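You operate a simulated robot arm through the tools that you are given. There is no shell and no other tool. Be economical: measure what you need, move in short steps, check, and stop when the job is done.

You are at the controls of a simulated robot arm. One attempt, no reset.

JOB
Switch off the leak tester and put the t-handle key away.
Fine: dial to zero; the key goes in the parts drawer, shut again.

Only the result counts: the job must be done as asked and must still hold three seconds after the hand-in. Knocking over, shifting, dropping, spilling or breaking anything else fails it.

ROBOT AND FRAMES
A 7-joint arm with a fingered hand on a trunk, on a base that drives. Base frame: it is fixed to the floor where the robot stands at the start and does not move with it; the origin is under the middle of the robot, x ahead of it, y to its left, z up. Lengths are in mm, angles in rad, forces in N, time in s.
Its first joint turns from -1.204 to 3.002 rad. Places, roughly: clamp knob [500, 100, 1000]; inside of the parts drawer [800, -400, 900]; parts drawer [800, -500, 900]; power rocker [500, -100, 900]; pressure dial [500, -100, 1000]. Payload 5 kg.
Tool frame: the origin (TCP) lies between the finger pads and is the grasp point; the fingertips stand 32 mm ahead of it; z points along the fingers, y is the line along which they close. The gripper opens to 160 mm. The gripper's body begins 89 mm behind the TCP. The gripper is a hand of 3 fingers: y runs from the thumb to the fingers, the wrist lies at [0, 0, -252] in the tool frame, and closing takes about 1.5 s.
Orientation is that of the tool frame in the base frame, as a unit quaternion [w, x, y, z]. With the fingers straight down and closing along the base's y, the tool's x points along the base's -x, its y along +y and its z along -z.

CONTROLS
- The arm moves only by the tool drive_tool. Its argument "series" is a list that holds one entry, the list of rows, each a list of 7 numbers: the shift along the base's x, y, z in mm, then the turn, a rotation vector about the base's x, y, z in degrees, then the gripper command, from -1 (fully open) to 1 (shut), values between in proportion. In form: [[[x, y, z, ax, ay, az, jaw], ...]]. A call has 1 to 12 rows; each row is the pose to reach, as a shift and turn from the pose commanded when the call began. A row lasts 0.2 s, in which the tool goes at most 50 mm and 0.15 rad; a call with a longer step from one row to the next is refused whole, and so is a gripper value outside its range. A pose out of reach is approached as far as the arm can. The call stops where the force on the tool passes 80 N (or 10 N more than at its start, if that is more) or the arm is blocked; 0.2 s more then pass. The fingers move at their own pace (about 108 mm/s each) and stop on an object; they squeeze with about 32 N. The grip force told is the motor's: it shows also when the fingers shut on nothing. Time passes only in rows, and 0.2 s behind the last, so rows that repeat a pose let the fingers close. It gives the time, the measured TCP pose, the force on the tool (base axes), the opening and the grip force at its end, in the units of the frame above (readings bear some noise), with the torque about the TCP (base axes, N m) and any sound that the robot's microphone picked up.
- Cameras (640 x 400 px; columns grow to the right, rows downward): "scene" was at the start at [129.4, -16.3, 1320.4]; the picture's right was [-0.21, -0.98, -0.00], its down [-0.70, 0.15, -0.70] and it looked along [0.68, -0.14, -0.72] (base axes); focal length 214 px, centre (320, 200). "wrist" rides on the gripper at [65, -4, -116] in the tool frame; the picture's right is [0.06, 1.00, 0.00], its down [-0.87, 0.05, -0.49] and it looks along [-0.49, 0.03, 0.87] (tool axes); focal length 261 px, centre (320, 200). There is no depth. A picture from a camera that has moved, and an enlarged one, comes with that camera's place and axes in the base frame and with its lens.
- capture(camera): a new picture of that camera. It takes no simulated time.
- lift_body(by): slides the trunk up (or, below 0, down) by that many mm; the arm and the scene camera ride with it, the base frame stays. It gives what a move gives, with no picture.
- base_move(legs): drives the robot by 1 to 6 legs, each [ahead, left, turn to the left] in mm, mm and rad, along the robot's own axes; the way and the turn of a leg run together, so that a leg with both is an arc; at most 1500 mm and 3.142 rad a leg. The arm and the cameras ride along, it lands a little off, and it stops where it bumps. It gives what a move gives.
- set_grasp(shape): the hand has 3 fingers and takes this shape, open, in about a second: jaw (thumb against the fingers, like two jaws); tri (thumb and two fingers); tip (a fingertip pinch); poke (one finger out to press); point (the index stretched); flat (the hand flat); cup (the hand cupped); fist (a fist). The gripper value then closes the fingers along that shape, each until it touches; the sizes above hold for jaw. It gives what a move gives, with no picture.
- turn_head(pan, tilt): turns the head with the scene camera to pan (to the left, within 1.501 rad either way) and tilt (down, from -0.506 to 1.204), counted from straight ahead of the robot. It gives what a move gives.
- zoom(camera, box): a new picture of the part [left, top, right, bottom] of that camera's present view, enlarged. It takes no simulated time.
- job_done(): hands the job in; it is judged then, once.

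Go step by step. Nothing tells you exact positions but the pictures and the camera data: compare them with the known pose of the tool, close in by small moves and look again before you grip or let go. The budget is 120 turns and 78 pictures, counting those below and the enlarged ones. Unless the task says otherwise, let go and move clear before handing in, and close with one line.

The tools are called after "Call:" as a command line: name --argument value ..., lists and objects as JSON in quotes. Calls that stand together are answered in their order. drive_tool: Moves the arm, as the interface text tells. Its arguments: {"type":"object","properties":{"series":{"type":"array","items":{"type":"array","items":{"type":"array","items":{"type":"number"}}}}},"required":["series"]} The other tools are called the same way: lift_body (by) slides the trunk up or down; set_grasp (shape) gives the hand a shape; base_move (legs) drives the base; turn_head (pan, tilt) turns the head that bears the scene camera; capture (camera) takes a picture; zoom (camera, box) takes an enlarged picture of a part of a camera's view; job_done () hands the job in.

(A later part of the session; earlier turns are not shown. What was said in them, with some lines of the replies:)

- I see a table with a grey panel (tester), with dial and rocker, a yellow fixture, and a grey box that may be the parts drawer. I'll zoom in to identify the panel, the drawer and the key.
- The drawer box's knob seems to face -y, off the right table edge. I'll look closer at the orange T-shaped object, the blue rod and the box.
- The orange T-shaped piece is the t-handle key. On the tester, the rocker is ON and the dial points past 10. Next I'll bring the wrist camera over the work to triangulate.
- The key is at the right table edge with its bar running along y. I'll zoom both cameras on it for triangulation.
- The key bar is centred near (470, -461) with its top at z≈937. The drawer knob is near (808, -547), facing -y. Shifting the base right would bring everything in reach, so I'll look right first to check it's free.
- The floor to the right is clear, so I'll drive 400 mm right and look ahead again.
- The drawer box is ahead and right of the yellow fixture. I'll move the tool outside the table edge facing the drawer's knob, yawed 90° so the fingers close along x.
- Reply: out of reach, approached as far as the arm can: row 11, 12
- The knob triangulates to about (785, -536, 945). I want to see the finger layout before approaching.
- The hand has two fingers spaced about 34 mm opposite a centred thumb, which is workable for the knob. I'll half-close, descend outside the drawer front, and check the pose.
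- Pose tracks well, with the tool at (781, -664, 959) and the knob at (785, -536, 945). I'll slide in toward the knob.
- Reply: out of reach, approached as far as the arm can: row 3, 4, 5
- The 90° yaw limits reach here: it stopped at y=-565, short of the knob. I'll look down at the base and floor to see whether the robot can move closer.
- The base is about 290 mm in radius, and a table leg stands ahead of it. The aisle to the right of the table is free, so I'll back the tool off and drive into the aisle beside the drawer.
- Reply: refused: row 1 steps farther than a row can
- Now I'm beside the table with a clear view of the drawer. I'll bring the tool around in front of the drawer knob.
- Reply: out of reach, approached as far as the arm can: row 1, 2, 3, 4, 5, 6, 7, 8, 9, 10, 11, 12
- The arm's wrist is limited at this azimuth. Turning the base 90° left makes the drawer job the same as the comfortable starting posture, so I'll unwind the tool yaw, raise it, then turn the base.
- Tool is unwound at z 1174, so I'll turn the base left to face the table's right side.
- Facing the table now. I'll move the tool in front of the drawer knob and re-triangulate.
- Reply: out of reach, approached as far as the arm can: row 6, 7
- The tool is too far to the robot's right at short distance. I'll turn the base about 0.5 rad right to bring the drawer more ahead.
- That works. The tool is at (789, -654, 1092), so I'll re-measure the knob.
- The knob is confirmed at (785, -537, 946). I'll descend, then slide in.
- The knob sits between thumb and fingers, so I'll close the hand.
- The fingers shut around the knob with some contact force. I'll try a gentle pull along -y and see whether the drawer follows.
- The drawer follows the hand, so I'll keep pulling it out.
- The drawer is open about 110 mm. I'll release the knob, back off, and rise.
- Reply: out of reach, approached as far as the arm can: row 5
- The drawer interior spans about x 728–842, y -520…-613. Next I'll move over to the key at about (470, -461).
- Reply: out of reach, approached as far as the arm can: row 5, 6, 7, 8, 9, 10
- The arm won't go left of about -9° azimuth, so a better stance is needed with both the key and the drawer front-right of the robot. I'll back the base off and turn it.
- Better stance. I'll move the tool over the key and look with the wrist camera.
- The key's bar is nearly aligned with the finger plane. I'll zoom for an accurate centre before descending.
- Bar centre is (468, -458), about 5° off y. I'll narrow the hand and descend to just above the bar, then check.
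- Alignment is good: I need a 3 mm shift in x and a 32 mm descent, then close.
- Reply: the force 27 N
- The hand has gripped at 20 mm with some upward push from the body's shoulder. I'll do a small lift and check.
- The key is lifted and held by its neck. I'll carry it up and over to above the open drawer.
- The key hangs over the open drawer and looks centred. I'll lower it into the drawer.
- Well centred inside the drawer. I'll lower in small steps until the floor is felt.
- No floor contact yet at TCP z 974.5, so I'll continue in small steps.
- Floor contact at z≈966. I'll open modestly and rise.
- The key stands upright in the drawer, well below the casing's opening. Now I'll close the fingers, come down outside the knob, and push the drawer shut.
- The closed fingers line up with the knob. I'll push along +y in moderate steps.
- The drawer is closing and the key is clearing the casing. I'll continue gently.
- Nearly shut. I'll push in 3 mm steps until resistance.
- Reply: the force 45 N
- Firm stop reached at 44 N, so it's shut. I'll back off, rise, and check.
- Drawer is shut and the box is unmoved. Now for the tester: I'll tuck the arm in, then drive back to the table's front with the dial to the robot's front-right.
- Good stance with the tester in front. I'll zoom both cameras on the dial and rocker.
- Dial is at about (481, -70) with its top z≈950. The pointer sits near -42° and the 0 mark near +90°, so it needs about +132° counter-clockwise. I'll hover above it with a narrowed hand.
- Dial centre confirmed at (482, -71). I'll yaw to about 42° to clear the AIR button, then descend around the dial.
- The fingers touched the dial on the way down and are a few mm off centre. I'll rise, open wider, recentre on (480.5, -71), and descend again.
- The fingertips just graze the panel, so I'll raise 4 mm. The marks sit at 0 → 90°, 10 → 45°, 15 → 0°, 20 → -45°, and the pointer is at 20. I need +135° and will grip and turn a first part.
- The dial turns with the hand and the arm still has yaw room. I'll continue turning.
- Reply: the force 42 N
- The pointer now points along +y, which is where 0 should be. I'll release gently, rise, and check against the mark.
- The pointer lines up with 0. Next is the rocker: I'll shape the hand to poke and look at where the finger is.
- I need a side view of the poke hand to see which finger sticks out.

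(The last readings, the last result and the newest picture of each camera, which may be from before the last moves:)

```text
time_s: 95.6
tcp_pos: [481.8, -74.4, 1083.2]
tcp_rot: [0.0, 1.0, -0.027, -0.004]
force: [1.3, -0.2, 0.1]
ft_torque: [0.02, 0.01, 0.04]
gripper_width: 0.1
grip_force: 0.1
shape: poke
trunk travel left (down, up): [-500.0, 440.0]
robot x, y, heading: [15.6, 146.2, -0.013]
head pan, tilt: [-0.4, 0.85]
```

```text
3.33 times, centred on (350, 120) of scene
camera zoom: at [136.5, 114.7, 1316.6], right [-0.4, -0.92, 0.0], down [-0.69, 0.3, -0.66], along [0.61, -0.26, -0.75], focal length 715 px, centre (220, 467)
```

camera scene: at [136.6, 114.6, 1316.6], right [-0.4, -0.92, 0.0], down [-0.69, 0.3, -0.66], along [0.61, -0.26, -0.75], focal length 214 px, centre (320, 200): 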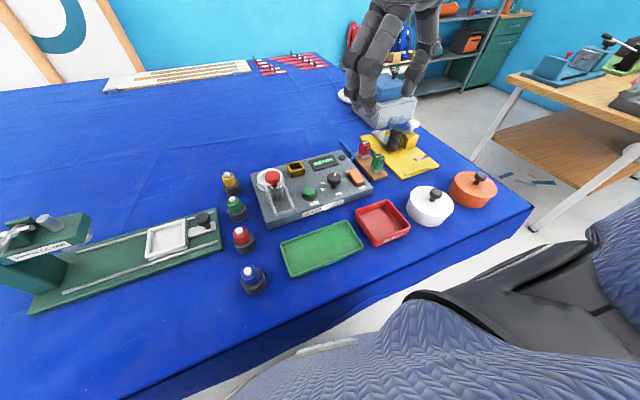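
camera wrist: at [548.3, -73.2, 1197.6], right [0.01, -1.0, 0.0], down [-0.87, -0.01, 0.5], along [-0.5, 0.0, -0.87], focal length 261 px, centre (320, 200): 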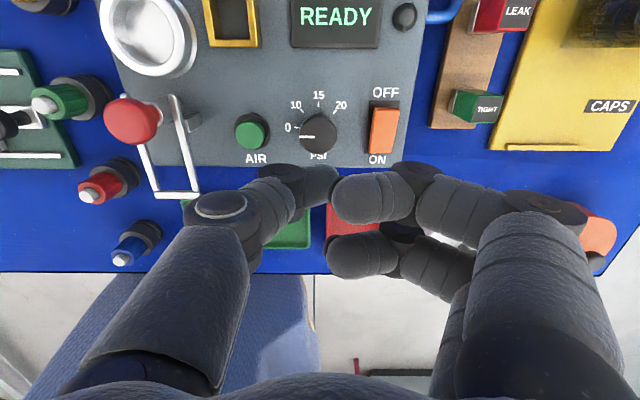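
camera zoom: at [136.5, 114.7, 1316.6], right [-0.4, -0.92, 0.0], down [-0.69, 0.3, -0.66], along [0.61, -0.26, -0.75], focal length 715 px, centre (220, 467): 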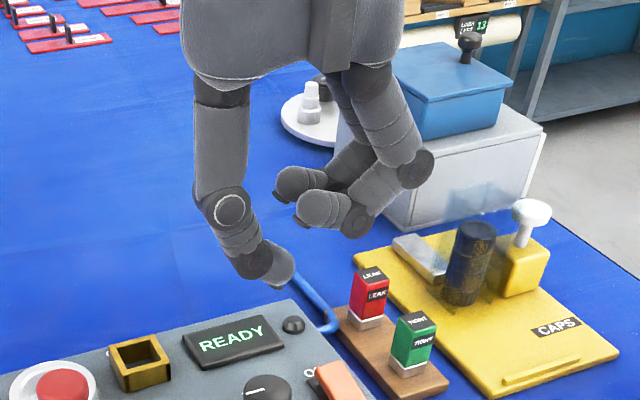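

In poke the thumb sticks out, its tip about at the TCP's axis and ~30 mm below it. I'll yaw back so the thumb comes from the free far-right side, and hover over the rocker's OFF end at about (495, -135).

Call:
drive_tool --series '[[[1, -5, 0, 0, 0, -8, -1], [2, -10, 0, 0, 0, -16, -1], [3, -15, 0, 0, 0, -24, -1], [4, -20, 0, 0, 0, -32, -1], [5, -25, 0, 0, 0, -40, -1], [6, -30, 0, 0, 0, -48, -1], [7, -35, 0, 0, 0, -56, -1], [8, -40, 0, 0, 0, -64, -1], [9, -45, 0, 0, 0, -72, -1], [10, -50, 0, 0, 0, -80, -1], [11, -55, 0, 0, 0, -88, -1], [13, -61, 0, 0, 0, -96, -1]]]'

Call:
drive_tool --series '[[[0, 0, 0, 0, 0, -8, -1], [0, 0, 0, 0, 0, -16, -1], [0, 0, -15, 0, 0, -24, -1], [0, 0, -35, 0, 0, -32, -1], [0, 0, -55, 0, 0, -36, -1], [0, 0, -65, 0, 0, -36, -1]]]'

Call:
capture --camera "wrist"

Call:
zoom --camera "scene" --box '[300, 110, 420, 200]'

```text
time_s: 98.2
tcp_pos: [494.5, -132.9, 1082.7]
tcp_rot: [0.003, -0.648, 0.762, 0.003]
force: [0.3, -0.1, 0.7]
ft_torque: [-0.02, 0.0, 0.02]
gripper_width: 0.2
grip_force: 0.1
shape: poke
trunk travel left (down, up): [-500.0, 440.0]
robot x, y, heading: [13.7, 144.5, -0.007]
head pan, tilt: [-0.4, 0.85]
```

```text
time_s: 99.6
tcp_pos: [494.2, -133.6, 1017.2]
tcp_rot: [0.003, -0.381, 0.924, 0.001]
force: [0.0, 0.2, 0.3]
ft_torque: [0.01, -0.01, 0.04]
gripper_width: 0.5
grip_force: 0.1
shape: poke
trunk travel left (down, up): [-500.0, 440.0]
robot x, y, heading: [13.3, 146.0, -0.007]
head pan, tilt: [-0.4, 0.85]
```

```text
6 pictures are left
camera wrist: at [449.7, -182.8, 1131.9], right [-0.75, 0.66, 0.0], down [0.58, 0.65, 0.5], along [0.33, 0.37, -0.87], focal length 261 px, centre (320, 200)
```

wrist: 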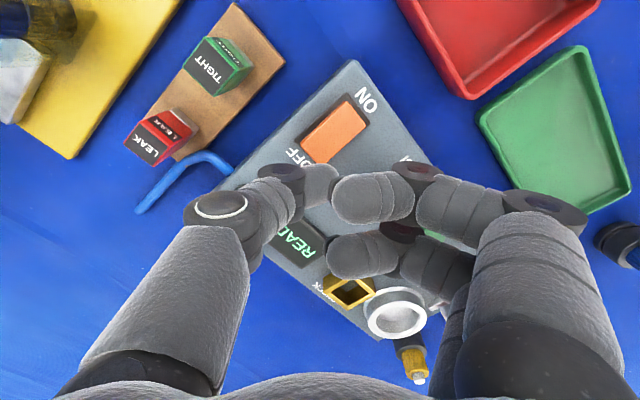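

```text
4.44 times, centred on (360, 155) of scene
camera zoom: at [136.4, 114.8, 1316.6], right [-0.4, -0.92, 0.0], down [-0.69, 0.3, -0.66], along [0.61, -0.26, -0.75], focal length 953 px, centre (142, 400)
```

zoom: 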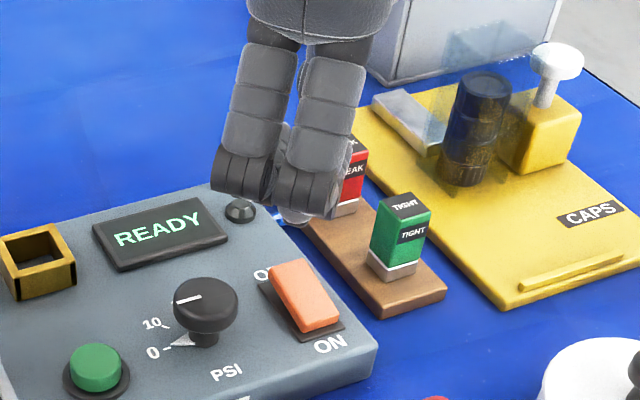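

The thumb tip is over the OFF half of the rocker. I'll descend in small steps watching the force.

Call:
drive_tool --series '[[[3, -3, -15, 0, 0, 0, -1], [3, -3, -30, 0, 0, 0, -1], [3, -3, -36, 0, 0, 0, -1], [3, -3, -40, 0, 0, 0, -1], [3, -3, -44, 0, 0, 0, -1], [3, -3, -48, 0, 0, 0, -1], [3, -3, -51, 0, 0, 0, -1]]]'

```text
time_s: 101.2
tcp_pos: [498.8, -136.3, 968.3]
tcp_rot: [0.006, -0.383, 0.924, 0.001]
force: [25.5, -12.7, 56.8]
ft_torque: [-0.11, 0.23, 0.08]
gripper_width: 0.1
grip_force: 0.1
shape: poke
trunk travel left (down, up): [-500.0, 440.0]
robot x, y, heading: [14.2, 146.5, -0.006]
head pan, tilt: [-0.4, 0.85]
```

There's strong contact at TCP z 968. I'll lift off and look at the rocker.

Call:
drive_tool --series '[[[0, 0, 20, 0, 0, 0, -1], [0, 0, 60, 0, 0, 0, -1], [0, 0, 100, 0, 0, 0, -1]]]'

Call:
zoom --camera "scene" --box '[296, 150, 376, 210]'

```text
time_s: 102.0
tcp_pos: [495.8, -136.1, 1068.4]
tcp_rot: [0.003, -0.383, 0.924, 0.002]
force: [-0.5, -0.5, -0.2]
ft_torque: [0.03, 0.03, 0.03]
gripper_width: 0.1
grip_force: 0.1
shape: poke
trunk travel left (down, up): [-500.0, 440.0]
robot x, y, heading: [14.5, 143.5, -0.012]
head pan, tilt: [-0.4, 0.85]
```

```text
6.67 times, centred on (336, 180) of scene
camera zoom: at [135.7, 114.9, 1316.4], right [-0.4, -0.92, 0.0], down [-0.69, 0.3, -0.66], along [0.61, -0.26, -0.75], focal length 1430 px, centre (213, 333)
```

zoom: 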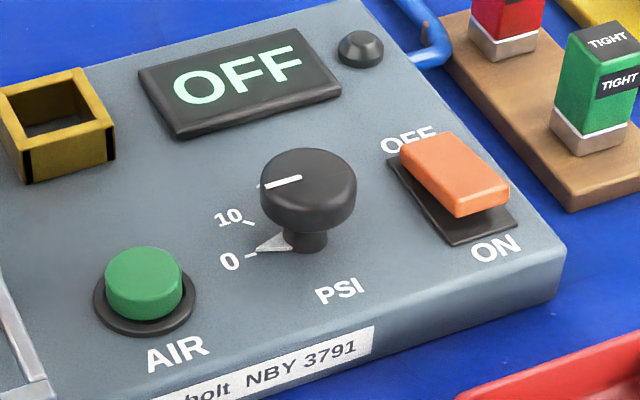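

The display reads OFF and the dial is at 0. I'll move the hand aside and check the dial's alignment from above.

Call:
drive_tool --series '[[[25, 25, 20, 0, 0, 0, -1], [55, 50, 40, 0, 0, 0, -1], [60, 60, 40, 0, 0, 0, -1]]]'

Call:
zoom --camera "wrist" --box '[340, 50, 436, 122]'

```text
time_s: 102.8
tcp_pos: [556.9, -75.4, 1107.3]
tcp_rot: [0.003, -0.382, 0.924, 0.002]
force: [-0.9, -0.4, 0.2]
ft_torque: [-0.02, 0.01, 0.01]
gripper_width: 0.0
grip_force: 0.1
shape: poke
trunk travel left (down, up): [-500.0, 440.0]
robot x, y, heading: [16.0, 145.9, -0.005]
head pan, tilt: [-0.4, 0.85]
```

```text
5.56 times, centred on (388, 86) of wrist
camera zoom: at [513.3, -123.6, 1221.7], right [-0.75, 0.66, 0.0], down [0.57, 0.65, 0.5], along [0.33, 0.37, -0.87], focal length 1448 px, centre (-58, 833)
```

zoom: 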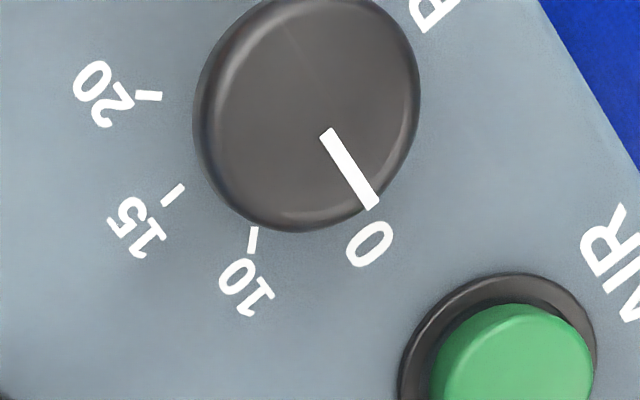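

The pointer measures within about 1° of the 0 mark, the display reads OFF, and the key is in the shut drawer. The hand is clear, so I'm handing in.

Call:
job_done

```text
The job is handed in.
```

The leak tester is switched off with its dial at zero (display reads OFF), and the t-handle key is in the parts drawer, which is shut again.
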